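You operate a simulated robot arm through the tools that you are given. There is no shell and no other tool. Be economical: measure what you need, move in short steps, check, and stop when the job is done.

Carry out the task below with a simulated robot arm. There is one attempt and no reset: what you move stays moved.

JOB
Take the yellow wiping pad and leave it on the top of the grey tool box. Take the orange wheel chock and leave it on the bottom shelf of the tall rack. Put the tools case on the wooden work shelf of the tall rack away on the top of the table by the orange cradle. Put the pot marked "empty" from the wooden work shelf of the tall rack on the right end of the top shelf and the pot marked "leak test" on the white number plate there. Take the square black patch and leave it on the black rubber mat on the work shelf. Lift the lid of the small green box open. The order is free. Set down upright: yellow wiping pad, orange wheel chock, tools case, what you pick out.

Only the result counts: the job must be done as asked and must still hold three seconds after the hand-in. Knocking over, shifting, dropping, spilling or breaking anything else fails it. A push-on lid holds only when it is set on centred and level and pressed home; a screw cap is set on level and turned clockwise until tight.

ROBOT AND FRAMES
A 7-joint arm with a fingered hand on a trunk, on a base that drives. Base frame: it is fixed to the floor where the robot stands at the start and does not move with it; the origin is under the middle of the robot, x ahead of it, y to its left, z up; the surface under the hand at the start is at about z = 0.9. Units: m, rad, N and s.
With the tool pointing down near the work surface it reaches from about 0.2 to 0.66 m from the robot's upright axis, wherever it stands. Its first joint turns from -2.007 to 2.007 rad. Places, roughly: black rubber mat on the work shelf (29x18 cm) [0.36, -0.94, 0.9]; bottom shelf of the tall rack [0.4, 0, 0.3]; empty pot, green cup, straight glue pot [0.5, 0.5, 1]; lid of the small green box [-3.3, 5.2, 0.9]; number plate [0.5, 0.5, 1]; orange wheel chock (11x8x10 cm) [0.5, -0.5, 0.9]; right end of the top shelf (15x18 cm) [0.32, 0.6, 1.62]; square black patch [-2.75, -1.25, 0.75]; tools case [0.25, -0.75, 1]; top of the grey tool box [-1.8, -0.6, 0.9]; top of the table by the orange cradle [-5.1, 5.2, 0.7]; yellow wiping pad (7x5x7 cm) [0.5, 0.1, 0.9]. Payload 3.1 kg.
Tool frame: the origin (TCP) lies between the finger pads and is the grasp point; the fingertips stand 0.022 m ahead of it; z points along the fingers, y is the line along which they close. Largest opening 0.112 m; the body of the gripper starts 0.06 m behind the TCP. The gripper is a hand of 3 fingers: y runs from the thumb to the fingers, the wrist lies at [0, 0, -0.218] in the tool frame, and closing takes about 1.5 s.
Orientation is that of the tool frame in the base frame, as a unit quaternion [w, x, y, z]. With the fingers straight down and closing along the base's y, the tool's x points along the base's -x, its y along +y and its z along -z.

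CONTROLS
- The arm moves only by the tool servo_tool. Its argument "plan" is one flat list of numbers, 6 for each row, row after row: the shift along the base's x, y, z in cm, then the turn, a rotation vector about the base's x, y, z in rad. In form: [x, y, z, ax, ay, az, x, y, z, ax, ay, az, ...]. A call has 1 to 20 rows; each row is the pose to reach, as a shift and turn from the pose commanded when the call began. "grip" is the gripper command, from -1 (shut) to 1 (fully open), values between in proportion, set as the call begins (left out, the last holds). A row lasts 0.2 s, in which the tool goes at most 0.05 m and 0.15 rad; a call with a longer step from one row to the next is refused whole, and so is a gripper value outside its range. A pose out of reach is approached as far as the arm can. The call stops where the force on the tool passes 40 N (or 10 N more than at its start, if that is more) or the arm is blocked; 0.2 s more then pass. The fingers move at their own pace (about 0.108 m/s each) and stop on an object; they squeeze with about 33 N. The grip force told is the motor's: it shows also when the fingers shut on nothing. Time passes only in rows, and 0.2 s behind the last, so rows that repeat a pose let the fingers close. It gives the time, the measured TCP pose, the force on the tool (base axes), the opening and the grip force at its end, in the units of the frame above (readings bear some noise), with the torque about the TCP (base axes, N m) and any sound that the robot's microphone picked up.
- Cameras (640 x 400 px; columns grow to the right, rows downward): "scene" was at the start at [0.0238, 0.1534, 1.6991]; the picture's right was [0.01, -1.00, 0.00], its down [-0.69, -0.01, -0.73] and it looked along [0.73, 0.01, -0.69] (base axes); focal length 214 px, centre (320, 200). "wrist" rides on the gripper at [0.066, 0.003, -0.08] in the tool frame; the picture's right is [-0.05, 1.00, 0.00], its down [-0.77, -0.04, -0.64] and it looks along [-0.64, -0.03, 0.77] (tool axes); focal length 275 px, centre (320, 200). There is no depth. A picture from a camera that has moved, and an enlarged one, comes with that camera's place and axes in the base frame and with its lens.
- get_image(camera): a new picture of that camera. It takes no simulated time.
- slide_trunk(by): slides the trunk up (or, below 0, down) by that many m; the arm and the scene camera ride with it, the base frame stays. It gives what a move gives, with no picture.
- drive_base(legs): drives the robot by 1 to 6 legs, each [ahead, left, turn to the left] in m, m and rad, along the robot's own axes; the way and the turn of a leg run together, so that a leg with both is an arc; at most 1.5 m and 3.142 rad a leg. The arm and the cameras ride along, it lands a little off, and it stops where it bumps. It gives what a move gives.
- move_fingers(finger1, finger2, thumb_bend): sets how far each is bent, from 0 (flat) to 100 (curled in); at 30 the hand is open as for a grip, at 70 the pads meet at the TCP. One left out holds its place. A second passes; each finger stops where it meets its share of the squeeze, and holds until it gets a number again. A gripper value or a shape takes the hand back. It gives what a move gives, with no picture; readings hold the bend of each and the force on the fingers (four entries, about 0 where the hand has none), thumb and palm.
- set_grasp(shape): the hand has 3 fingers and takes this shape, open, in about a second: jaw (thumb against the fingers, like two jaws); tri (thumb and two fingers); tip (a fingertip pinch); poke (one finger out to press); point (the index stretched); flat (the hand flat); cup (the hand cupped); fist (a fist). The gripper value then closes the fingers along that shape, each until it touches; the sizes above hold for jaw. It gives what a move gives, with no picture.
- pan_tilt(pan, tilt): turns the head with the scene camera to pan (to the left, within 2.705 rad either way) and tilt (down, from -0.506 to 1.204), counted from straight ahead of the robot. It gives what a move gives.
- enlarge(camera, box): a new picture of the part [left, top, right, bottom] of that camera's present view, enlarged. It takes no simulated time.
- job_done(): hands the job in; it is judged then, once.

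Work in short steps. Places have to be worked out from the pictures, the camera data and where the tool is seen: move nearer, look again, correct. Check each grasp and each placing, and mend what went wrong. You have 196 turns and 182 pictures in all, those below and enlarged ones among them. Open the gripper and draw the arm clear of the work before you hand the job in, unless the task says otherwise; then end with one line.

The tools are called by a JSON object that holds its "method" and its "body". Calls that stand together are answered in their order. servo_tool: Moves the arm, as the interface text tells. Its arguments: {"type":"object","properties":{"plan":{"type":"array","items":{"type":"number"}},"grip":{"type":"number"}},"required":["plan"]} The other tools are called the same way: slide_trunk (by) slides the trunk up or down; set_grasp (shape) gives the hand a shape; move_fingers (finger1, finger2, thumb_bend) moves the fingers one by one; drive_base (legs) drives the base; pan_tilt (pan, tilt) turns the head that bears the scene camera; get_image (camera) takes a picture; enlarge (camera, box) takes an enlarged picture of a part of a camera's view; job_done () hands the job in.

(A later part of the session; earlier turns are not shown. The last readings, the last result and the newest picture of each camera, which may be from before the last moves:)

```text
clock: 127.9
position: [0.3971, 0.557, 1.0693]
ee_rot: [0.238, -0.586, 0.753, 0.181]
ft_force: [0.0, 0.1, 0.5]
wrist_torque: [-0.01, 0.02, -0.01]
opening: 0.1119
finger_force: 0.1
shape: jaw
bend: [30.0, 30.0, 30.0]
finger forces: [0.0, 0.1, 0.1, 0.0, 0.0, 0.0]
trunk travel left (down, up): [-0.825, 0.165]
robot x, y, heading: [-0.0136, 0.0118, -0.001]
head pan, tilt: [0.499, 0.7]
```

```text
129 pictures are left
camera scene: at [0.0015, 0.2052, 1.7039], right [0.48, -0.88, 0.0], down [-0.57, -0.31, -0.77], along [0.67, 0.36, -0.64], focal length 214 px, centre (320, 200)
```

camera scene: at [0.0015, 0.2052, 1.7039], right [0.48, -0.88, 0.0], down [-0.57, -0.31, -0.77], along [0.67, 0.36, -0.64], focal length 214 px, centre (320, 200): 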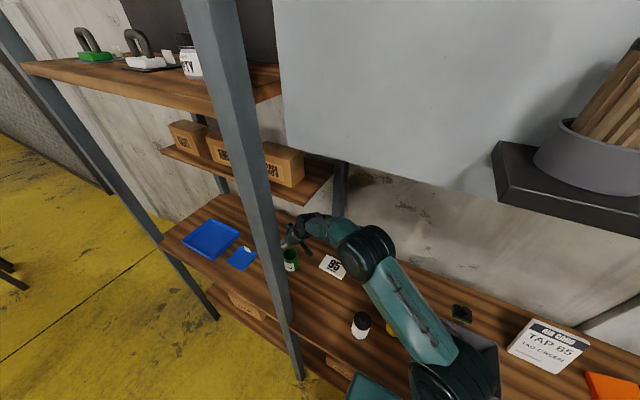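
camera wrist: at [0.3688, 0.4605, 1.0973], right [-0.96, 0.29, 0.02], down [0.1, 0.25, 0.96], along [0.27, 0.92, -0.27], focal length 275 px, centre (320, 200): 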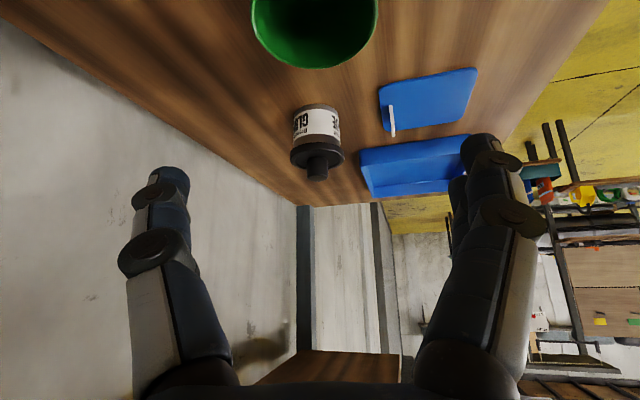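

Centred. Descend to z≈0.948 around the cup.

{"method": "servo_tool", "body": {"plan": [-0.1, -0.3, -4, 0, 0, 0, -0.1, -0.3, -8, 0, 0, 0, -0.1, -0.3, -10.5, 0, 0, 0, -0.1, -0.3, -12, 0, 0, 0, -0.1, -0.3, -12, 0, 0, 0]}}

{"method": "get_image", "body": {"camera": "wrist"}}

{"method": "enlarge", "body": {"camera": "scene", "box": [240, 190, 400, 290]}}

```text
clock: 129.1
position: [0.3957, 0.5549, 0.9502]
ee_rot: [0.239, -0.585, 0.754, 0.182]
ft_force: [-0.5, -0.4, -0.8]
wrist_torque: [0.01, -0.01, -0.01]
opening: 0.112
finger_force: 0.1
shape: jaw
bend: [30.0, 30.0, 30.0]
finger forces: [0.0, 0.1, 0.0, 0.1, 0.1, 0.0]
trunk travel left (down, up): [-0.825, 0.165]
robot x, y, heading: [-0.0165, 0.0108, -0.006]
head pan, tilt: [0.499, 0.7]
```

```text
128 pictures are left
camera wrist: at [0.3673, 0.457, 0.9779], right [-0.96, 0.29, 0.02], down [0.1, 0.25, 0.96], along [0.27, 0.92, -0.27], focal length 275 px, centre (320, 200)
```

wrist: 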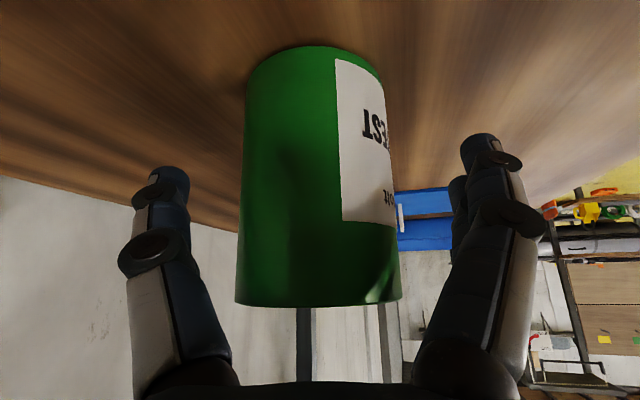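

```text
4.00 times, centred on (320, 240) of scene
camera zoom: at [0.0013, 0.2052, 1.7039], right [0.48, -0.88, 0.0], down [-0.57, -0.31, -0.76], along [0.67, 0.36, -0.64], focal length 858 px, centre (320, 40)
```

zoom: 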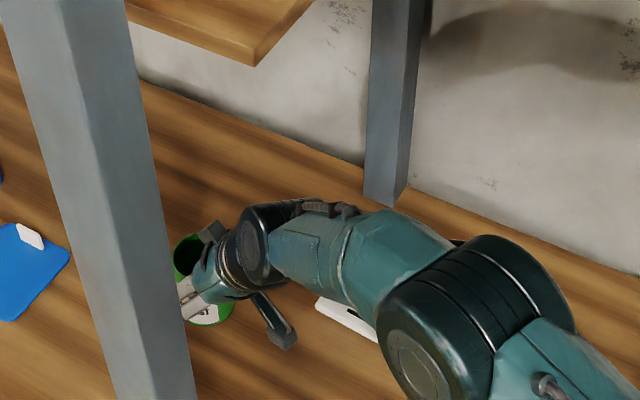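

Cup is between the fingers. Close and lift.

{"method": "servo_tool", "body": {"plan": [0, 0, 0, 0, 0, 0, 0, 0, 0, 0, 0, 0, 0, 0, 0, 0, 0, 0, 0, 0, 0, 0, 0, 0, 0, 0, 0, 0, 0, 0, 0, 0, 0, 0, 0, 0, 0, 0, 0, 0, 0, 0, 0, 0, 0, 0, 0, 0], "grip": -1}}

{"method": "servo_tool", "body": {"plan": [0, 0, 3, 0, 0, 0, 1, -2, 5, 0, 0, 0, 2.5, -6, 5, 0, 0, 0, 4.5, -10, 5, 0, 0, 0, 6.5, -13, 5, 0, 0, 0, 8.1, -16, 5, 0, 0, 0, 8.1, -16, 5, 0, 0, 0]}}

{"method": "get_image", "body": {"camera": "wrist"}}

{"method": "enlarge", "body": {"camera": "scene", "box": [260, 200, 420, 300]}}

```text
clock: 130.9
position: [0.3986, 0.5539, 0.9499]
ee_rot: [0.238, -0.586, 0.753, 0.181]
ft_force: [-0.3, -0.9, -0.1]
wrist_torque: [-0.02, 0.0, 0.0]
opening: 0.048
finger_force: 32.8
shape: jaw
bend: [73.0, 73.0, 70.0]
finger forces: [15.0, 15.2, 0.0, 0.0, 29.7, 0.0]
trunk travel left (down, up): [-0.825, 0.165]
robot x, y, heading: [-0.0146, 0.0133, -0.001]
head pan, tilt: [0.499, 0.7]
```

```text
clock: 132.5
position: [0.4811, 0.3909, 0.9992]
ee_rot: [0.238, -0.585, 0.753, 0.182]
ft_force: [0.1, 0.5, -1.3]
wrist_torque: [-0.01, 0.02, -0.01]
opening: 0.0479
finger_force: 33.4
shape: jaw
bend: [73.0, 73.0, 70.0]
finger forces: [15.0, 15.1, 0.0, 0.0, 29.6, 0.0]
trunk travel left (down, up): [-0.825, 0.165]
robot x, y, heading: [-0.0158, 0.0102, 0.001]
head pan, tilt: [0.499, 0.7]
```

```text
126 pictures are left
camera wrist: at [0.4506, 0.2955, 1.0277], right [-0.96, 0.28, 0.02], down [0.1, 0.25, 0.96], along [0.27, 0.92, -0.27], focal length 275 px, centre (320, 200)
```

wrist: 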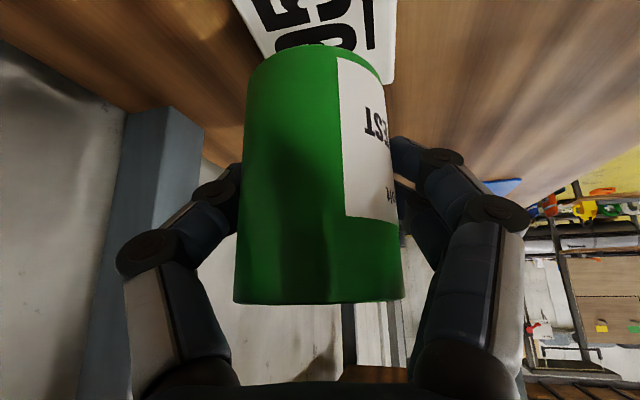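

```text
4.00 times, centred on (340, 250) of scene
camera zoom: at [0.0015, 0.2066, 1.7037], right [0.48, -0.88, 0.0], down [-0.57, -0.31, -0.76], along [0.67, 0.36, -0.64], focal length 858 px, centre (240, 0)
```

zoom: 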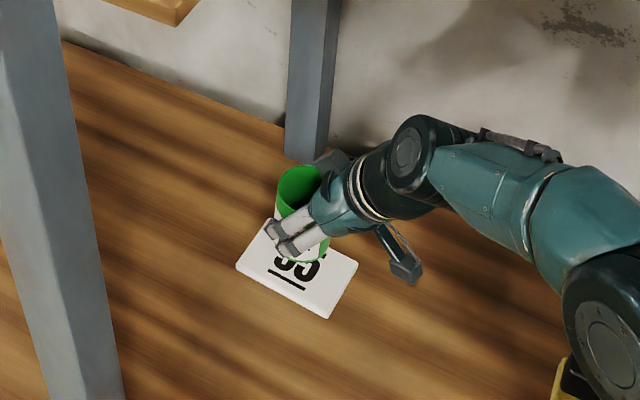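

Cup is right above the plate centre. Lower gently until contact.

{"method": "servo_tool", "body": {"plan": [-0.3, 0.1, -1.5, 0, 0, 0, -0.3, 0.1, -2.8, 0, 0, 0, -0.3, 0.1, -3.3, 0, 0, 0, -0.3, 0.1, -3.7, 0, 0, 0]}}

```text
clock: 133.5
position: [0.4778, 0.3928, 0.9629]
ee_rot: [0.238, -0.586, 0.753, 0.182]
ft_force: [-0.3, -0.8, -1.6]
wrist_torque: [-0.01, -0.03, 0.03]
opening: 0.0479
finger_force: 33.0
shape: jaw
bend: [73.0, 73.0, 70.0]
finger forces: [15.0, 15.2, 0.0, 0.0, 29.6, 0.0]
trunk travel left (down, up): [-0.825, 0.165]
robot x, y, heading: [-0.0133, 0.0145, -0.005]
head pan, tilt: [0.499, 0.7]
```

{"method": "servo_tool", "body": {"plan": [0, 0, -0.3, 0, 0, 0, 0, 0, -0.6, 0, 0, 0, 0, 0, -0.8, 0, 0, 0]}}

```text
clock: 134.3
position: [0.4746, 0.3933, 0.9589]
ee_rot: [0.24, -0.585, 0.753, 0.183]
ft_force: [2.3, 2.1, 16.2]
wrist_torque: [0.13, -0.02, 0.01]
opening: 0.048
finger_force: 32.9
shape: jaw
bend: [74.0, 74.0, 70.0]
finger forces: [16.2, 16.0, 0.0, 0.0, 33.4, 0.0]
trunk travel left (down, up): [-0.825, 0.165]
robot x, y, heading: [-0.0155, 0.0134, -0.001]
head pan, tilt: [0.499, 0.7]
```

Contact (16 N) at TCP z 0.959. Ease up slightly, open, then rise vertically.

{"method": "servo_tool", "body": {"plan": [0, 0, 0.2, 0, 0, 0, 0, 0, 0.2, 0, 0, 0]}}

{"method": "servo_tool", "body": {"plan": [0, 0, 0, 0, 0, 0, 0, 0, 0, 0, 0, 0, 0, 0, 0, 0, 0, 0, 0, 0, 0, 0, 0, 0, 0, 0, 0, 0, 0, 0, 0, 0, 3, 0, 0, 0, 0, 0, 7, 0, 0, 0, 0, 0, 11, 0, 0, 0, 0, -4, 13, 0, 0, 0, 0, -8, 15, 0, 0, 0, 0, -10, 16, -0.1, 0.027, 0], "grip": 1}}

{"method": "get_image", "body": {"camera": "wrist"}}

{"method": "enlarge", "body": {"camera": "scene", "box": [260, 200, 420, 300]}}

```text
clock: 134.9
position: [0.4754, 0.3929, 0.9583]
ee_rot: [0.239, -0.585, 0.753, 0.182]
ft_force: [2.0, 3.8, 15.9]
wrist_torque: [0.05, -0.02, -0.04]
opening: 0.048
finger_force: 33.1
shape: jaw
bend: [74.0, 74.0, 70.0]
finger forces: [16.4, 16.4, 0.0, 0.0, 33.1, 0.0]
trunk travel left (down, up): [-0.825, 0.165]
robot x, y, heading: [-0.0148, 0.0117, -0.004]
head pan, tilt: [0.499, 0.7]
```

```text
clock: 137.3
position: [0.4735, 0.2928, 1.1164]
ee_rot: [0.197, -0.594, 0.765, 0.152]
ft_force: [0.1, 0.9, -0.2]
wrist_torque: [0.03, 0.02, -0.01]
opening: 0.1121
finger_force: 0.2
shape: jaw
bend: [30.0, 30.0, 30.0]
finger forces: [0.1, 0.1, 0.0, 0.1, 0.1, 0.0]
trunk travel left (down, up): [-0.825, 0.165]
robot x, y, heading: [-0.0157, 0.0057, -0.002]
head pan, tilt: [0.499, 0.7]
```

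```text
124 pictures are left
camera wrist: at [0.4458, 0.2005, 1.1553], right [-0.96, 0.29, 0.02], down [0.13, 0.35, 0.93], along [0.26, 0.89, -0.37], focal length 275 px, centre (320, 200)
```

wrist: 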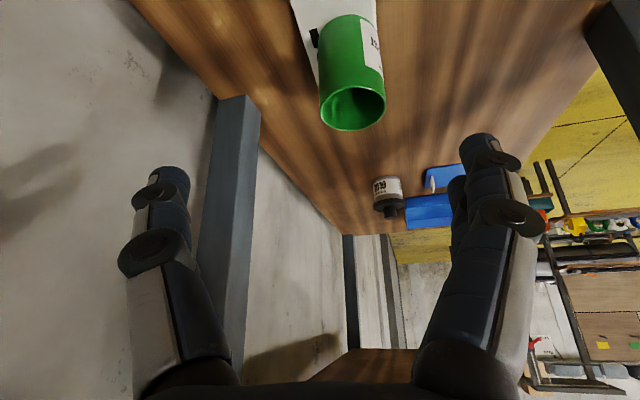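

```text
4.00 times, centred on (340, 250) of scene
camera zoom: at [0.0027, 0.207, 1.7036], right [0.48, -0.88, 0.0], down [-0.57, -0.31, -0.76], along [0.67, 0.36, -0.65], focal length 858 px, centre (240, 0)
```

zoom: 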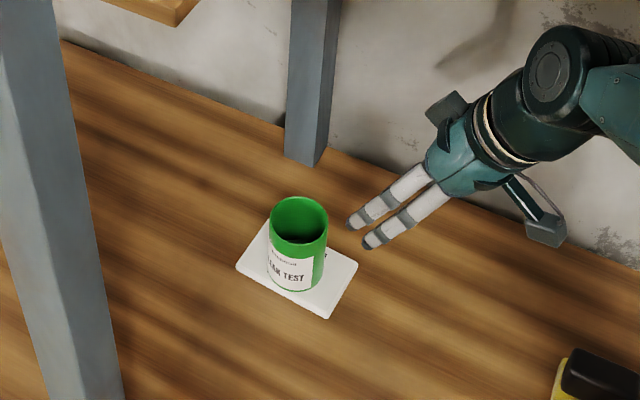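

The LEAK TEST cup stands on the number plate. Next, the chock: raise the hand, straighten vertical and unroll to the standard camera pose, pulling back.

{"method": "servo_tool", "body": {"plan": [-3, -3, 2, -0.12, 0.033, 0, -6, -6, 4, -0.24, 0.066, 0, -9, -9, 6, -0.36, 0.1, 0, -12, -12, 8, -0.489, 0.132, 0]}}

{"method": "servo_tool", "body": {"plan": [-1, -3, 0, 0, 0, -0.147, -2, -6, 0, 0, 0, -0.294, -3, -9, 0, 0, 0, -0.441, -4, -12, 0, 0, 0, -0.588, -5, -15, 0, 0, 0, -0.735, -6, -18, 0, 0, 0, -0.882, -7, -18, 0, 0, 0, -1.029, -8, -18, 0, 0, 0, -1.176, -8, -18, 0, 0, 0, -1.31]}}

{"method": "drive_base", "body": {"legs": [[-0.05, 0, 0], [0, -0.42, 0]]}}

{"method": "pan_tilt", "body": {"pan": 0.0, "tilt": 0.75}}

{"method": "get_image", "body": {"camera": "wrist"}}

{"method": "get_image", "body": {"camera": "scene"}}

```text
clock: 138.3
position: [0.3563, 0.1716, 1.1982]
ee_rot: [-0.003, -0.613, 0.79, 0.0]
ft_force: [-0.5, -0.2, 0.2]
wrist_torque: [-0.01, -0.01, -0.02]
opening: 0.112
finger_force: 0.0
shape: jaw
bend: [30.0, 30.0, 30.0]
finger forces: [0.1, 0.0, 0.2, 0.1, 0.1, 0.0]
trunk travel left (down, up): [-0.825, 0.165]
robot x, y, heading: [-0.0152, 0.0089, -0.002]
head pan, tilt: [0.499, 0.7]
```

```text
clock: 140.3
position: [0.2766, -0.0062, 1.1981]
ee_rot: [-0.001, -0.004, 1.0, 0.001]
ft_force: [-0.9, 0.0, -0.4]
wrist_torque: [0.0, 0.01, -0.01]
opening: 0.1119
finger_force: 0.0
shape: jaw
bend: [30.0, 30.0, 30.0]
finger forces: [0.0, 0.0, 0.0, 0.0, 0.0, 0.0]
trunk travel left (down, up): [-0.825, 0.165]
robot x, y, heading: [-0.016, 0.0096, -0.005]
head pan, tilt: [0.499, 0.7]
```

```text
clock: 143.4
position: [0.2295, -0.4215, 1.1969]
ee_rot: [-0.001, -0.012, 1.0, 0.002]
ft_force: [-0.4, -0.1, 0.3]
wrist_torque: [0.02, -0.01, -0.02]
opening: 0.112
finger_force: 0.2
shape: jaw
bend: [30.0, 30.0, 30.0]
finger forces: [0.0, 0.0, 0.0, 0.0, 0.1, 0.0]
trunk travel left (down, up): [-0.825, 0.165]
robot x, y, heading: [-0.0631, -0.4082, 0.015]
head pan, tilt: [0.499, 0.7]
```

```text
clock: 144.3
position: [0.2281, -0.422, 1.1974]
ee_rot: [-0.001, -0.012, 1.0, 0.002]
ft_force: [0.6, -0.3, 0.3]
wrist_torque: [-0.03, -0.01, -0.01]
opening: 0.112
finger_force: 0.1
shape: jaw
bend: [30.0, 30.0, 30.0]
finger forces: [0.0, 0.0, 0.0, 0.0, 0.0, 0.0]
trunk travel left (down, up): [-0.825, 0.165]
robot x, y, heading: [-0.0605, -0.4072, 0.008]
head pan, tilt: [0.0, 0.75]
```

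```text
122 pictures are left
camera wrist: at [0.1614, -0.4206, 1.2775], right [0.02, 1.0, 0.0], down [0.77, -0.02, 0.63], along [0.63, -0.01, -0.77], focal length 275 px, centre (320, 200)
```

wrist: 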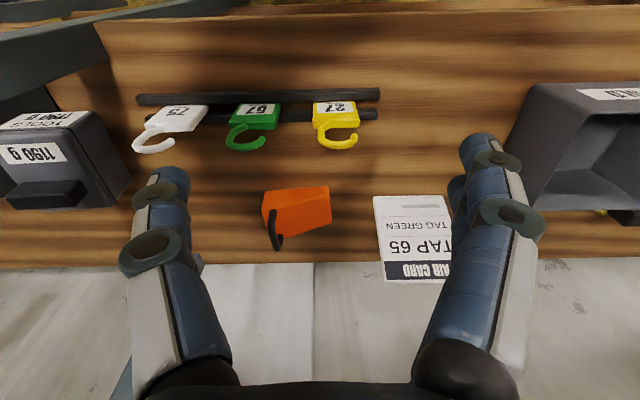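

```text
121 pictures are left
camera scene: at [-0.0407, -0.2542, 1.6996], right [0.01, -1.0, 0.0], down [-0.68, -0.01, -0.73], along [0.73, 0.01, -0.68], focal length 214 px, centre (320, 200)
```

scene: 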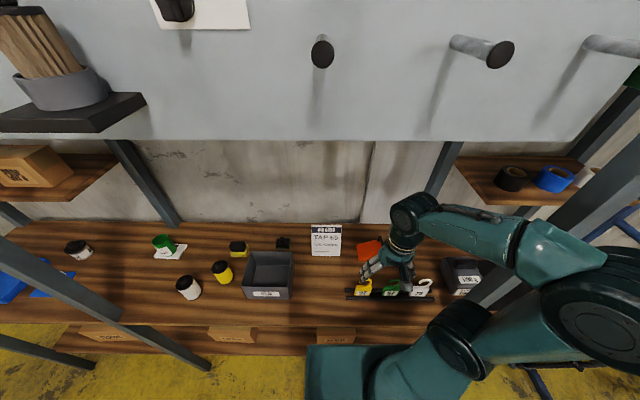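

I enlarge the chock and the tools case in the wrist view.

{"method": "enlarge", "body": {"camera": "wrist", "box": [230, 160, 370, 260]}}

{"method": "enlarge", "body": {"camera": "scene", "box": [330, 210, 530, 335]}}

```text
4.00 times, centred on (300, 210) of wrist
camera zoom: at [0.1614, -0.4206, 1.2775], right [0.02, 1.0, 0.0], down [0.77, -0.02, 0.63], along [0.63, -0.01, -0.77], focal length 1101 px, centre (400, 160)
```

zoom: 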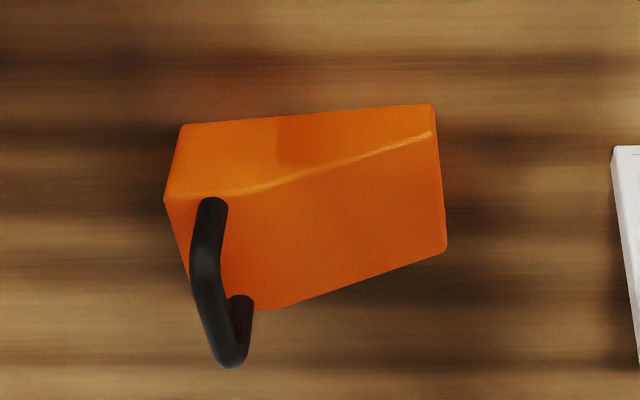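

```text
3.20 times, centred on (430, 272) of scene
camera zoom: at [-0.0407, -0.2542, 1.6996], right [0.01, -1.0, 0.0], down [-0.68, -0.01, -0.73], along [0.73, 0.01, -0.68], focal length 686 px, centre (-32, -32)
```

zoom: 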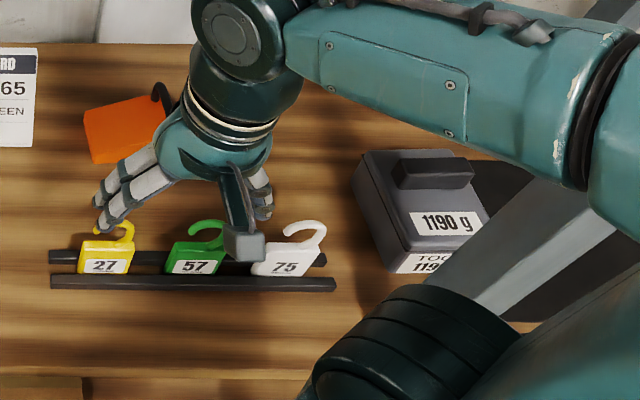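

The chock is a wedge: near edge from (0.449,−0.518) to (0.441,−0.411), 8 cm deep in x, high end with handle at −y. I'll grip it top-down across x. Rotate hand −π/2 while moving above it.

{"method": "servo_tool", "body": {"plan": [3, -0.5, 0, 0, 0, -0.14, 6, -1, 0, 0, 0, -0.28, 9, -1.5, 0, 0, 0, -0.42, 12, -2, -1, 0, 0, -0.56, 15, -2.5, -2, 0, 0, -0.7, 18, -3, -3, 0, 0, -0.84, 21, -3.5, -4, 0, 0, -0.98, 24, -3.5, -6, 0, 0, -1.12, 25.8, -3.5, -8, 0, 0, -1.26, 25.8, -3.5, -10, 0, 0, -1.4, 25.8, -3.5, -11, 0, 0, -1.53, 25.8, -3.5, -11, 0, 0, -1.53]}}

{"method": "get_image", "body": {"camera": "wrist"}}

```text
clock: 146.9
position: [0.485, -0.459, 1.0874]
ee_rot: [0.002, 0.684, 0.729, 0.003]
ft_force: [0.1, 0.3, 0.7]
wrist_torque: [0.03, 0.01, 0.02]
opening: 0.1121
finger_force: 0.0
shape: jaw
bend: [30.0, 30.0, 30.0]
finger forces: [0.1, 0.0, 0.0, 0.0, 0.1, 0.0]
trunk travel left (down, up): [-0.825, 0.165]
robot x, y, heading: [-0.059, -0.408, 0.012]
head pan, tilt: [0.0, 0.75]
```

```text
118 pictures are left
camera wrist: at [0.4834, -0.3923, 1.1674], right [1.0, 0.02, 0.0], down [0.01, -0.77, 0.63], along [0.01, -0.63, -0.77], focal length 275 px, centre (320, 200)
```

wrist: 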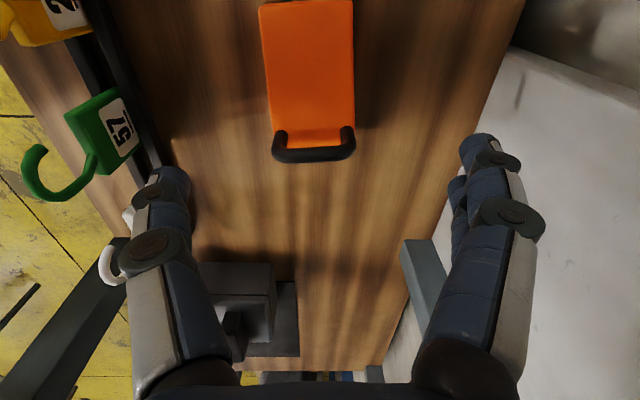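

Wedge centre x≈0.475, y from −0.41 to −0.50. Shift slightly and descend to z≈0.927.

{"method": "servo_tool", "body": {"plan": [-1, -0.6, -4, 0, 0, 0, -1, -0.6, -8, 0, 0, 0, -1, -0.6, -12, 0, 0, 0, -1, -0.6, -14.5, 0, 0, 0, -1, -0.6, -16, 0, 0, 0, -1, -0.6, -16, 0, 0, 0]}}

{"method": "get_image", "body": {"camera": "wrist"}}

```text
clock: 148.3
position: [0.4761, -0.4622, 0.9296]
ee_rot: [0.0, 0.684, 0.73, 0.002]
ft_force: [1.1, 0.1, -0.2]
wrist_torque: [0.01, 0.0, -0.01]
opening: 0.1119
finger_force: 0.0
shape: jaw
bend: [30.0, 30.0, 30.0]
finger forces: [0.1, 0.0, 0.1, 0.0, 0.1, 0.0]
trunk travel left (down, up): [-0.825, 0.165]
robot x, y, heading: [-0.0644, -0.4089, 0.013]
head pan, tilt: [0.0, 0.75]
```

```text
117 pictures are left
camera wrist: at [0.4736, -0.3964, 1.0096], right [1.0, 0.02, 0.0], down [0.01, -0.77, 0.63], along [0.01, -0.63, -0.77], focal length 275 px, centre (320, 200)
```

wrist: 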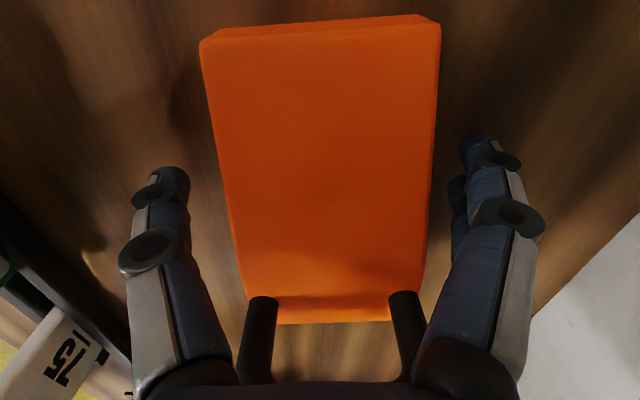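

Nicely straddled. Close and test lift.

{"method": "servo_tool", "body": {"plan": [0, 0, 0, 0, 0, 0, 0, 0, 0, 0, 0, 0, 0, 0, 0, 0, 0, 0, 0, 0, 0, 0, 0, 0, 0, 0, 0, 0, 0, 0, 0, 0, 0, 0, 0, 0, 0, 0, 0, 0, 0, 0], "grip": -1}}

{"method": "servo_tool", "body": {"plan": [0, 0, 3, 0, 0, 0, 0, 0, 7, 0, 0, 0, -2, 0, 11, 0, 0, 0, -5, 0, 15, 0, 0, 0, -9, 0, 17, 0, 0, 0, -13, 0, 18, 0, 0, 0, -17, 0, 18, 0, 0, 0, -20, 0, 18, 0, 0, 0]}}

{"method": "get_image", "body": {"camera": "wrist"}}

{"method": "get_image", "body": {"camera": "scene"}}

```text
clock: 149.9
position: [0.4763, -0.4618, 0.9302]
ee_rot: [0.001, 0.684, 0.73, 0.001]
ft_force: [0.3, -0.5, -0.1]
wrist_torque: [0.02, 0.03, 0.04]
opening: 0.0638
finger_force: 33.2
shape: jaw
bend: [71.0, 71.0, 70.0]
finger forces: [15.1, 15.0, 0.0, 0.0, 30.2, 0.0]
trunk travel left (down, up): [-0.825, 0.165]
robot x, y, heading: [-0.0639, -0.4085, 0.011]
head pan, tilt: [0.0, 0.75]
```

```text
clock: 151.7
position: [0.2781, -0.4653, 1.1096]
ee_rot: [0.0, 0.686, 0.728, 0.003]
ft_force: [-0.5, -0.4, -3.5]
wrist_torque: [-0.01, 0.02, 0.04]
opening: 0.0631
finger_force: 33.4
shape: jaw
bend: [71.0, 71.0, 70.0]
finger forces: [15.1, 15.1, 0.1, 0.1, 30.4, 0.0]
trunk travel left (down, up): [-0.825, 0.165]
robot x, y, heading: [-0.0603, -0.4098, 0.015]
head pan, tilt: [0.0, 0.75]
```

```text
116 pictures are left
camera wrist: at [0.2758, -0.3982, 1.1895], right [1.0, 0.01, 0.01], down [0.01, -0.77, 0.63], along [0.01, -0.63, -0.77], focal length 275 px, centre (320, 200)
```

wrist: 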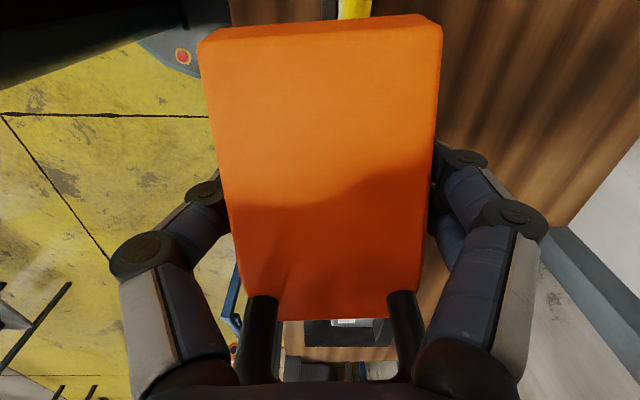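

```text
115 pictures are left
camera scene: at [-0.0431, -0.2579, 1.7], right [0.01, -1.0, 0.0], down [-0.68, -0.01, -0.73], along [0.73, 0.01, -0.68], focal length 214 px, centre (320, 200)
```

scene: 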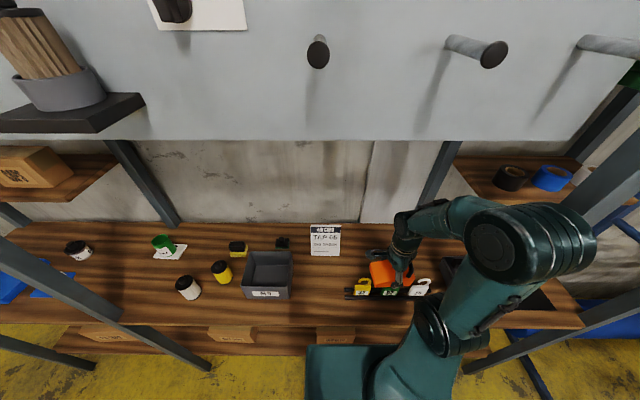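

Chock held. Back out 0.5 m, left 0.4 m, lower the trunk 0.6 m and look at the bottom shelf.

{"method": "drive_base", "body": {"legs": [[-0.5, 0, 0], [0, 0.4, -0.012]]}}

{"method": "slide_trunk", "body": {"by": -0.6}}

{"method": "pan_tilt", "body": {"pan": 0.0, "tilt": 0.6}}

{"method": "get_image", "body": {"camera": "scene"}}

```text
clock: 156.7
position: [-0.2136, -0.0742, 1.1086]
ee_rot: [0.0, 0.689, 0.725, 0.001]
ft_force: [-0.4, 0.1, -3.2]
wrist_torque: [0.04, 0.0, 0.0]
opening: 0.0631
finger_force: 33.2
shape: jaw
bend: [71.0, 71.0, 70.0]
finger forces: [15.1, 15.2, 0.1, 0.0, 30.4, 0.0]
trunk travel left (down, up): [-0.825, 0.165]
robot x, y, heading: [-0.5591, -0.0178, -0.002]
head pan, tilt: [0.0, 0.75]
```

```text
refused: -0.6 is not a number from -0.4 to 0.4
```

```text
clock: 157.4
position: [-0.2141, -0.0745, 1.1083]
ee_rot: [0.001, 0.688, 0.726, 0.002]
ft_force: [0.6, 0.1, -2.8]
wrist_torque: [0.02, 0.02, -0.01]
opening: 0.0632
finger_force: 33.3
shape: jaw
bend: [71.0, 71.0, 70.0]
finger forces: [15.0, 15.2, 0.0, 0.0, 30.3, 0.0]
trunk travel left (down, up): [-0.825, 0.165]
robot x, y, heading: [-0.5573, -0.0181, -0.004]
head pan, tilt: [0.0, 0.6]
```

```text
114 pictures are left
camera scene: at [-0.5265, 0.1356, 1.7125], right [0.0, -1.0, 0.0], down [-0.57, 0.0, -0.82], along [0.82, 0.0, -0.57], focal length 214 px, centre (320, 200)
```

scene: 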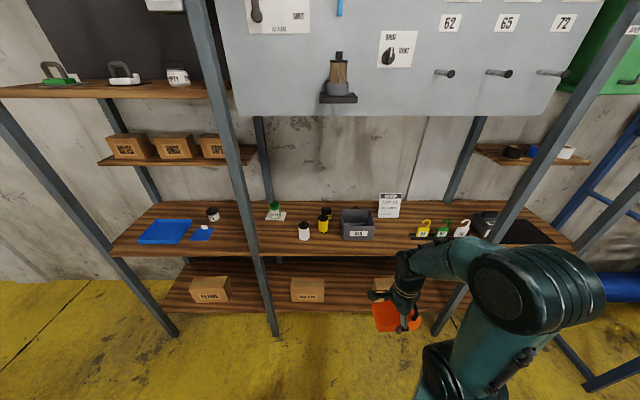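

Trunk limit is 0.4 per call; lower in two steps and look.

{"method": "slide_trunk", "body": {"by": -0.3}}

{"method": "slide_trunk", "body": {"by": -0.3}}

{"method": "pan_tilt", "body": {"pan": 0.0, "tilt": 0.5}}

{"method": "get_image", "body": {"camera": "scene"}}

```text
clock: 160.4
position: [-0.214, -0.0749, 0.8079]
ee_rot: [0.0, 0.689, 0.725, 0.002]
ft_force: [1.1, -0.3, -2.1]
wrist_torque: [0.04, 0.03, 0.02]
opening: 0.0634
finger_force: 32.9
shape: jaw
bend: [71.0, 71.0, 70.0]
finger forces: [15.1, 15.2, 0.0, 0.1, 30.4, 0.0]
trunk travel left (down, up): [-0.525, 0.465]
robot x, y, heading: [-0.5594, -0.0179, -0.002]
head pan, tilt: [0.0, 0.6]
```

```text
clock: 163.4
position: [-0.2148, -0.0745, 0.5086]
ee_rot: [0.001, 0.69, 0.724, 0.001]
ft_force: [-0.9, 0.2, -3.6]
wrist_torque: [0.06, 0.01, 0.03]
opening: 0.0633
finger_force: 33.1
shape: jaw
bend: [71.0, 71.0, 70.0]
finger forces: [15.1, 15.2, 0.0, 0.0, 30.4, 0.0]
trunk travel left (down, up): [-0.225, 0.765]
robot x, y, heading: [-0.5546, -0.0178, 0.001]
head pan, tilt: [0.0, 0.6]
```

```text
clock: 164.0
position: [-0.2146, -0.0756, 0.5082]
ee_rot: [0.0, 0.689, 0.725, 0.002]
ft_force: [-0.1, 0.0, -4.1]
wrist_torque: [0.04, 0.01, -0.02]
opening: 0.0633
finger_force: 32.8
shape: jaw
bend: [71.0, 71.0, 70.0]
finger forces: [15.2, 15.2, 0.0, 0.0, 30.3, 0.0]
trunk travel left (down, up): [-0.225, 0.765]
robot x, y, heading: [-0.554, -0.0159, -0.001]
head pan, tilt: [0.0, 0.499]
```

```text
113 pictures are left
camera scene: at [-0.524, 0.1354, 1.1216], right [0.0, -1.0, 0.0], down [-0.48, 0.0, -0.88], along [0.88, 0.0, -0.48], focal length 214 px, centre (320, 200)
```

scene: 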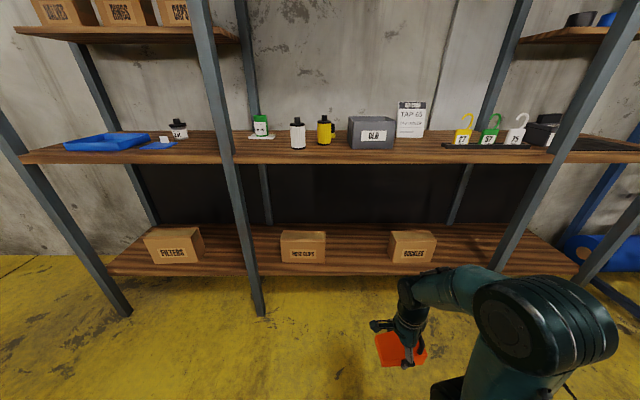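

Gap on the bottom shelf runs y≈−0.23…0.10. I lower the trunk another 0.14 so the hand goes well below the work shelf, and drive in 0.4 m.

{"method": "slide_trunk", "body": {"by": -0.14}}

{"method": "drive_base", "body": {"legs": [[0.38, 0.01, 0]]}}

{"method": "get_image", "body": {"camera": "scene"}}

{"method": "get_image", "body": {"camera": "wrist"}}

```text
clock: 165.7
position: [-0.2139, -0.0749, 0.3688]
ee_rot: [0.002, 0.69, 0.724, 0.002]
ft_force: [0.4, 0.6, -2.5]
wrist_torque: [0.0, 0.02, 0.0]
opening: 0.0631
finger_force: 32.9
shape: jaw
bend: [71.0, 71.0, 70.0]
finger forces: [15.2, 15.2, 0.0, 0.1, 30.4, 0.0]
trunk travel left (down, up): [-0.085, 0.905]
robot x, y, heading: [-0.5559, -0.0199, 0.0]
head pan, tilt: [0.0, 0.499]
```

```text
clock: 168.1
position: [0.1718, -0.0711, 0.3693]
ee_rot: [0.0, 0.691, 0.722, 0.002]
ft_force: [0.0, -0.2, -3.0]
wrist_torque: [0.05, 0.02, -0.02]
opening: 0.0634
finger_force: 33.1
shape: jaw
bend: [71.0, 71.0, 70.0]
finger forces: [15.2, 15.2, 0.0, 0.0, 30.4, 0.0]
trunk travel left (down, up): [-0.085, 0.905]
robot x, y, heading: [-0.1726, -0.0105, -0.014]
head pan, tilt: [0.0, 0.499]
```

```text
112 pictures are left
camera scene: at [-0.1366, 0.1427, 0.9816], right [-0.01, -1.0, 0.0], down [-0.48, 0.0, -0.88], along [0.88, -0.01, -0.48], focal length 214 px, centre (320, 200)
```

scene: 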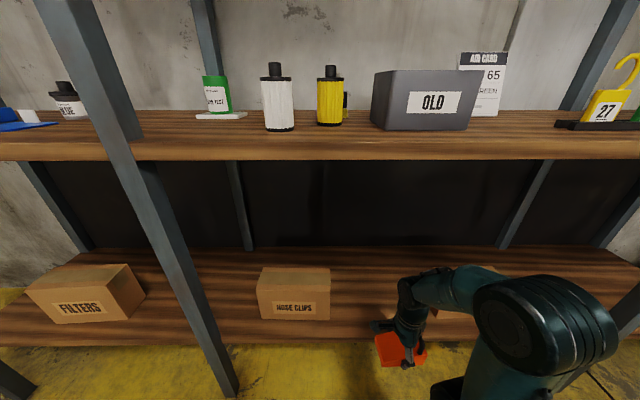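

```text
111 pictures are left
camera wrist: at [0.1704, -0.0043, 0.4489], right [1.0, 0.0, 0.0], down [0.0, -0.77, 0.63], along [0.0, -0.63, -0.77], focal length 275 px, centre (320, 200)
```

wrist: 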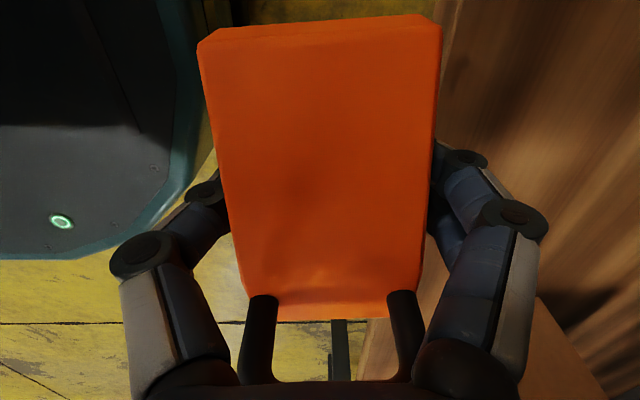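

All clear. Drive in another 0.14 m and lower until contact.

{"method": "drive_base", "body": {"legs": [[0.14, 0, 0]]}}

{"method": "servo_tool", "body": {"plan": [0, 0, -1.5, 0, 0, 0, 0, 0, -2.8, 0, 0, 0, 0, 0, -3.4, 0, 0, 0, 0, 0, -3.8, 0, 0, 0, 0, 0, -4.1, 0, 0, 0]}}

{"method": "get_image", "body": {"camera": "scene"}}

```text
clock: 169.5
position: [0.3091, -0.0722, 0.3683]
ee_rot: [0.0, 0.692, 0.722, 0.003]
ft_force: [-0.5, 0.4, -2.6]
wrist_torque: [0.03, 0.01, -0.01]
opening: 0.0633
finger_force: 33.5
shape: jaw
bend: [71.0, 71.0, 70.0]
finger forces: [15.1, 15.1, 0.1, 0.0, 30.4, 0.1]
trunk travel left (down, up): [-0.085, 0.905]
robot x, y, heading: [-0.0339, -0.0105, -0.013]
head pan, tilt: [0.0, 0.499]
```

```text
clock: 170.4
position: [0.3103, -0.0727, 0.3359]
ee_rot: [0.004, 0.693, 0.721, 0.005]
ft_force: [-6.1, -1.2, 39.8]
wrist_torque: [-0.04, 0.26, 0.0]
opening: 0.0619
finger_force: 32.4
shape: jaw
bend: [72.0, 72.0, 71.0]
finger forces: [15.6, 15.6, 0.0, 0.0, 37.0, 0.0]
trunk travel left (down, up): [-0.085, 0.905]
robot x, y, heading: [-0.0327, -0.0116, -0.012]
head pan, tilt: [0.0, 0.499]
stopped in row 4: the force on the tool passed its limit at 46 N (the readings are from after the stop); the commanded pose is now the measured one
```

```text
110 pictures are left
camera scene: at [-0.0016, 0.1417, 0.9823], right [-0.01, -1.0, 0.0], down [-0.48, 0.01, -0.88], along [0.88, -0.01, -0.48], focal length 214 px, centre (320, 200)
```

scene: 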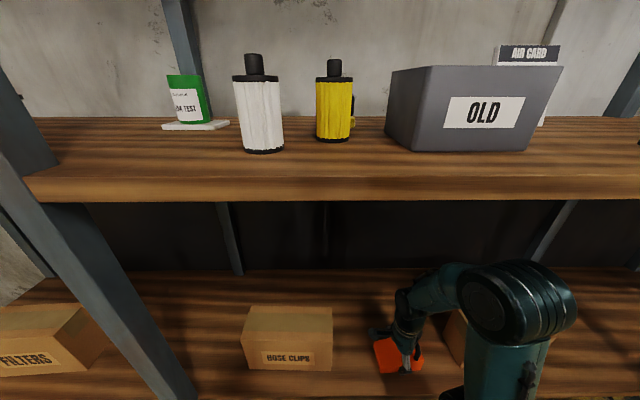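

Set down. Ease up 3 mm, open, and rise 6 cm, then check.

{"method": "servo_tool", "body": {"plan": [0, 0, 0.3, 0, 0, 0, 0, 0, 0.3, 0, 0, 0]}}

{"method": "servo_tool", "body": {"plan": [0, 0, 0, 0, 0, 0, 0, 0, 0, 0, 0, 0, 0, 0, 0, 0, 0, 0, 0, 0, 0, 0, 0, 0, 0, 0, 0, 0, 0, 0, 0, 0, 3, 0, 0, 0, 0, 0, 7, 0, 0, 0, 0, 0, 11, 0, 0, 0, 0, 0, 13, 0, 0, 0], "grip": 1}}

{"method": "get_image", "body": {"camera": "wrist"}}

```text
clock: 171.0
position: [0.3101, -0.0726, 0.336]
ee_rot: [0.003, 0.692, 0.722, 0.004]
ft_force: [1.8, -0.1, 22.1]
wrist_torque: [0.01, -0.02, -0.02]
opening: 0.0616
finger_force: 33.0
shape: jaw
bend: [72.0, 72.0, 71.0]
finger forces: [17.4, 17.3, 0.0, 0.1, 32.5, 0.0]
trunk travel left (down, up): [-0.085, 0.905]
robot x, y, heading: [-0.0297, -0.0159, -0.011]
head pan, tilt: [0.0, 0.499]
```

```text
clock: 173.0
position: [0.3124, -0.0703, 0.4675]
ee_rot: [0.002, 0.692, 0.722, 0.004]
ft_force: [0.3, -0.5, -0.2]
wrist_torque: [0.03, -0.02, -0.03]
opening: 0.112
finger_force: 0.1
shape: jaw
bend: [30.0, 30.0, 30.0]
finger forces: [0.1, 0.0, 0.0, 0.1, 0.1, 0.0]
trunk travel left (down, up): [-0.085, 0.905]
robot x, y, heading: [-0.0341, -0.0152, -0.012]
head pan, tilt: [0.0, 0.499]
```

```text
109 pictures are left
camera wrist: at [0.3108, -0.0047, 0.5481], right [1.0, 0.0, 0.01], down [-0.01, -0.77, 0.63], along [0.0, -0.63, -0.77], focal length 275 px, centre (320, 200)
```

wrist: 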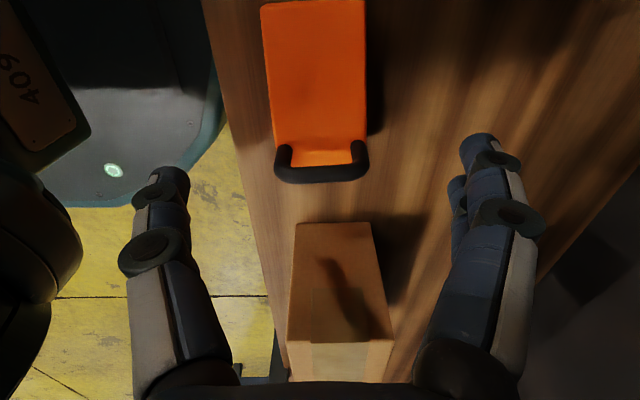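

Chock rests upright on the bottom shelf. Back out, raise the trunk to nominal, and turn the hand back to standard.

{"method": "drive_base", "body": {"legs": [[-0.5, 0, 0.012]]}}

{"method": "slide_trunk", "body": {"by": 0.37}}

{"method": "slide_trunk", "body": {"by": 0.37}}

{"method": "servo_tool", "body": {"plan": [0, 0, 0, 0, 0, 0.14, 0, 0, 0, 0, 0, 0.28, 0, 0, 0, 0, 0, 0.42, 0, 0, 0, 0, 0, 0.56, 0, 0, 0, 0, 0, 0.7, 0, 1, 0, 0, 0, 0.84, 0, 2, 0, 0, 0, 0.98, 0, 3, 0, 0, 0, 1.12, 0, 4, 0, 0, 0, 1.26, 0, 5, 0, 0, 0, 1.4, 0, 6, 0, 0, 0, 1.53]}}

{"method": "drive_base", "body": {"legs": [[0.47, 0, 0]]}}

{"method": "get_image", "body": {"camera": "wrist"}}

```text
clock: 176.0
position: [-0.1845, -0.0651, 0.4676]
ee_rot: [0.002, 0.692, 0.722, 0.004]
ft_force: [0.9, 0.2, 0.2]
wrist_torque: [0.01, 0.0, -0.01]
opening: 0.1119
finger_force: 0.1
shape: jaw
bend: [30.0, 30.0, 30.0]
finger forces: [0.1, 0.0, 0.0, 0.0, 0.0, 0.0]
trunk travel left (down, up): [-0.085, 0.905]
robot x, y, heading: [-0.5286, -0.007, -0.012]
head pan, tilt: [0.0, 0.499]
```

```text
clock: 179.5
position: [-0.1842, -0.0643, 0.8374]
ee_rot: [0.002, 0.692, 0.722, 0.004]
ft_force: [0.4, 0.5, -0.2]
wrist_torque: [-0.03, 0.01, 0.01]
opening: 0.1117
finger_force: 0.1
shape: jaw
bend: [30.0, 30.0, 30.0]
finger forces: [0.0, 0.0, 0.0, 0.1, 0.1, 0.0]
trunk travel left (down, up): [-0.455, 0.535]
robot x, y, heading: [-0.5299, -0.0078, -0.014]
head pan, tilt: [0.0, 0.499]
```

```text
clock: 183.1
position: [-0.1834, -0.0653, 1.2067]
ee_rot: [0.002, 0.692, 0.722, 0.004]
ft_force: [0.2, 0.6, 0.9]
wrist_torque: [0.02, -0.01, -0.01]
opening: 0.1121
finger_force: 0.0
shape: jaw
bend: [30.0, 30.0, 30.0]
finger forces: [0.0, 0.0, 0.0, 0.1, 0.0, 0.1]
trunk travel left (down, up): [-0.825, 0.165]
robot x, y, heading: [-0.5314, -0.0046, -0.013]
head pan, tilt: [0.0, 0.499]
```

```text
clock: 185.5
position: [-0.1833, -0.005, 1.2088]
ee_rot: [-0.001, -0.001, 1.0, 0.003]
ft_force: [-0.5, -0.4, 0.0]
wrist_torque: [0.03, -0.02, -0.04]
opening: 0.1117
finger_force: 0.0
shape: jaw
bend: [30.0, 30.0, 30.0]
finger forces: [0.0, 0.0, 0.1, 0.1, 0.0, 0.0]
trunk travel left (down, up): [-0.825, 0.165]
robot x, y, heading: [-0.53, -0.0073, -0.014]
head pan, tilt: [0.0, 0.499]
```

```text
clock: 188.3
position: [0.2871, -0.0153, 1.2089]
ee_rot: [-0.001, 0.003, 1.0, 0.005]
ft_force: [-0.1, 0.0, 0.0]
wrist_torque: [0.02, -0.01, 0.02]
opening: 0.1117
finger_force: 0.1
shape: jaw
bend: [30.0, 30.0, 30.0]
finger forces: [0.1, 0.1, 0.0, 0.0, 0.0, 0.0]
trunk travel left (down, up): [-0.825, 0.165]
robot x, y, heading: [-0.0582, -0.0112, -0.016]
head pan, tilt: [0.0, 0.499]
```

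```text
108 pictures are left
camera wrist: at [0.2196, -0.0128, 1.2889], right [0.05, 1.0, 0.01], down [0.77, -0.05, 0.63], along [0.63, -0.03, -0.77], focal length 275 px, centre (320, 200)
```

wrist: 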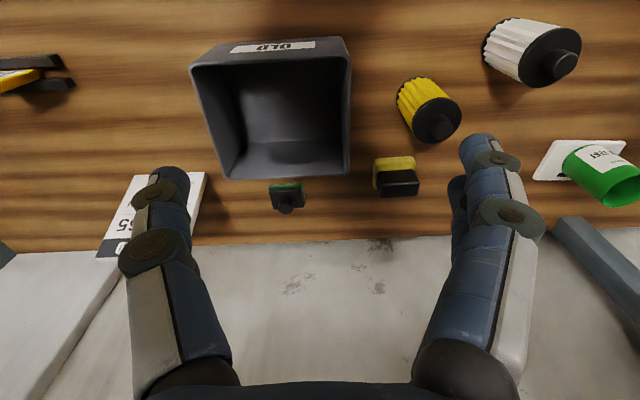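

Pad triangulates to ≈(0.472, 0.096), top z≈0.95–0.97. Move above it.

{"method": "servo_tool", "body": {"plan": [4, 2, 0, 0, 0, 0.01, 8, 4, 0, 0, 0, 0.01, 12, 6, -2, 0, 0, 0.01, 15, 8, -5, 0, 0, 0.01, 17, 10, -8, 0, 0, 0.01, 18.5, 11.1, -11, 0, 0, 0.01, 18.5, 11.1, -13, 0, 0, 0.01, 18.5, 11.1, -13, 0, 0, 0.01]}}

{"method": "get_image", "body": {"camera": "wrist"}}

```text
clock: 190.1
position: [0.4727, 0.0947, 1.0783]
ee_rot: [-0.002, -0.001, 1.0, 0.004]
ft_force: [-0.2, 0.6, 0.5]
wrist_torque: [0.0, 0.01, -0.02]
opening: 0.1118
finger_force: 0.0
shape: jaw
bend: [30.0, 30.0, 30.0]
finger forces: [0.0, 0.0, 0.0, 0.0, 0.0, 0.1]
trunk travel left (down, up): [-0.825, 0.165]
robot x, y, heading: [-0.0613, -0.0102, -0.017]
head pan, tilt: [0.0, 0.499]
```

```text
107 pictures are left
camera wrist: at [0.4051, 0.0977, 1.1584], right [0.04, 1.0, 0.01], down [0.77, -0.04, 0.63], along [0.63, -0.02, -0.77], focal length 275 px, centre (320, 200)
```

wrist: 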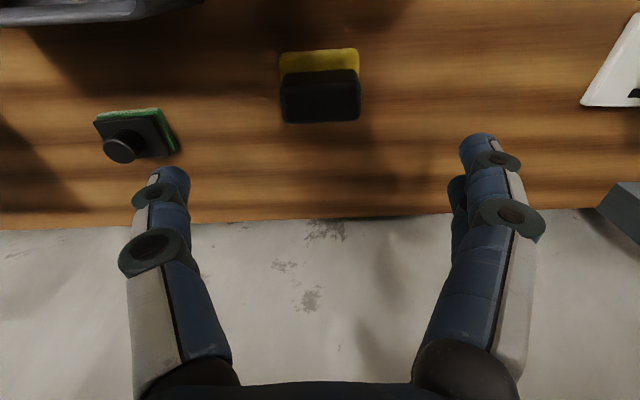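

Pad centre ≈(0.470, 0.094). Descend to z≈0.943 and grip.

{"method": "servo_tool", "body": {"plan": [-0.2, 0, -4, 0, 0, 0, -0.2, 0, -8, 0, 0, 0, -0.2, 0, -11, 0, 0, 0, -0.2, 0, -13.5, 0, 0, 0, -0.2, 0, -13.5, 0, 0, 0]}}

{"method": "servo_tool", "body": {"plan": [0, 0, 0, 0, 0, 0, 0, 0, 0, 0, 0, 0, 0, 0, 0, 0, 0, 0, 0, 0, 0, 0, 0, 0, 0, 0, 0, 0, 0, 0, 0, 0, 0, 0, 0, 0, 0, 0, 0, 0, 0, 0], "grip": -1}}

{"method": "get_image", "body": {"camera": "wrist"}}

```text
clock: 191.3
position: [0.4693, 0.0934, 0.9447]
ee_rot: [-0.001, -0.002, 1.0, 0.005]
ft_force: [0.2, 0.5, 0.0]
wrist_torque: [-0.01, 0.0, -0.04]
opening: 0.1119
finger_force: 0.1
shape: jaw
bend: [30.0, 30.0, 30.0]
finger forces: [0.0, 0.1, 0.1, 0.0, 0.0, 0.0]
trunk travel left (down, up): [-0.825, 0.165]
robot x, y, heading: [-0.0587, -0.0131, -0.015]
head pan, tilt: [0.0, 0.499]
```

```text
clock: 192.9
position: [0.4698, 0.0936, 0.9452]
ee_rot: [-0.001, -0.002, 1.0, 0.004]
ft_force: [0.0, -0.9, 2.4]
wrist_torque: [0.05, -0.06, -0.03]
opening: 0.041
finger_force: 32.7
shape: jaw
bend: [78.0, 71.0, 70.0]
finger forces: [4.6, 24.8, 0.0, 0.1, 28.7, 0.0]
trunk travel left (down, up): [-0.825, 0.165]
robot x, y, heading: [-0.0603, -0.0143, -0.016]
head pan, tilt: [0.0, 0.499]
```

```text
106 pictures are left
camera wrist: at [0.4027, 0.0956, 1.0261], right [0.04, 1.0, 0.01], down [0.77, -0.04, 0.63], along [0.63, -0.02, -0.77], focal length 275 px, centre (320, 200)
```

wrist: 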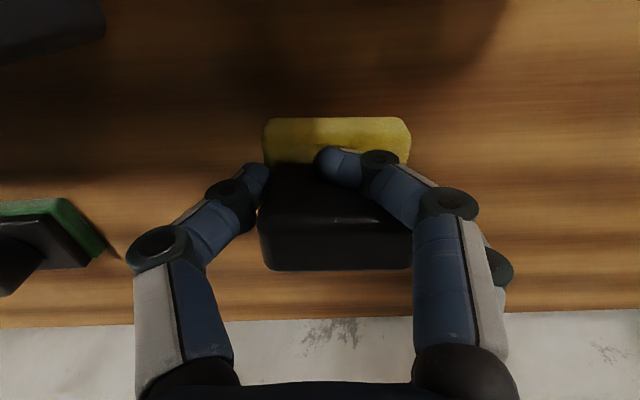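

One finger slipped past the front of the black block. Re-open, move 1.6 cm forward, and look again.

{"method": "servo_tool", "body": {"plan": [0, 0, 0, 0, 0, 0, 0, 0, 0, 0, 0, 0, 0, 0, 0, 0, 0, 0, 0, 0, 0, 0, 0, 0, 0, 0, 0, 0, 0, 0, 0, 0, 5, 0, 0, 0, 0, 0, 5, 0, 0, 0], "grip": 1}}

{"method": "enlarge", "body": {"camera": "wrist", "box": [220, 40, 440, 240]}}

{"method": "pan_tilt", "body": {"pan": 0.0, "tilt": 0.8}}

{"method": "get_image", "body": {"camera": "scene"}}

```text
clock: 194.5
position: [0.469, 0.0949, 0.9941]
ee_rot: [-0.001, -0.002, 1.0, 0.004]
ft_force: [0.2, 1.1, 0.1]
wrist_torque: [0.0, 0.02, 0.0]
opening: 0.1119
finger_force: 0.1
shape: jaw
bend: [30.0, 30.0, 30.0]
finger forces: [0.0, 0.0, 0.0, 0.0, 0.0, 0.0]
trunk travel left (down, up): [-0.825, 0.165]
robot x, y, heading: [-0.0566, -0.009, -0.022]
head pan, tilt: [0.0, 0.499]
```

```text
2.00 times, centred on (330, 140) of wrist
camera zoom: at [0.4026, 0.0964, 1.0754], right [0.04, 1.0, 0.01], down [0.77, -0.04, 0.63], along [0.63, -0.02, -0.77], focal length 551 px, centre (300, 320)
```

zoom: 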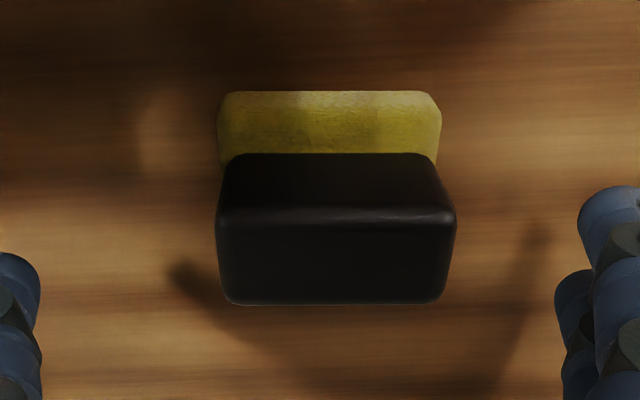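

```text
clock: 195.3
position: [0.469, 0.0935, 0.9949]
ee_rot: [-0.002, -0.002, 1.0, 0.003]
ft_force: [0.4, -1.4, -0.4]
wrist_torque: [0.0, 0.0, -0.01]
opening: 0.112
finger_force: 0.1
shape: jaw
bend: [30.0, 30.0, 30.0]
finger forces: [0.0, 0.0, 0.0, 0.0, 0.0, 0.0]
trunk travel left (down, up): [-0.825, 0.165]
robot x, y, heading: [-0.0599, -0.0115, -0.015]
head pan, tilt: [0.0, 0.799]
```

```text
104 pictures are left
camera scene: at [-0.0339, 0.1397, 1.6957], right [-0.02, -1.0, 0.0], down [-0.72, 0.01, -0.7], along [0.7, -0.01, -0.72], focal length 214 px, centre (320, 200)
```

scene: 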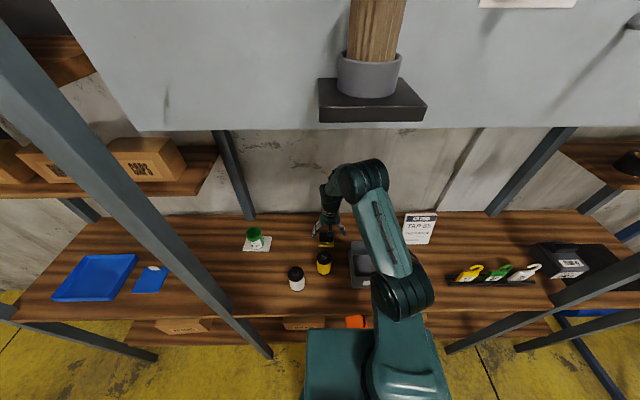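

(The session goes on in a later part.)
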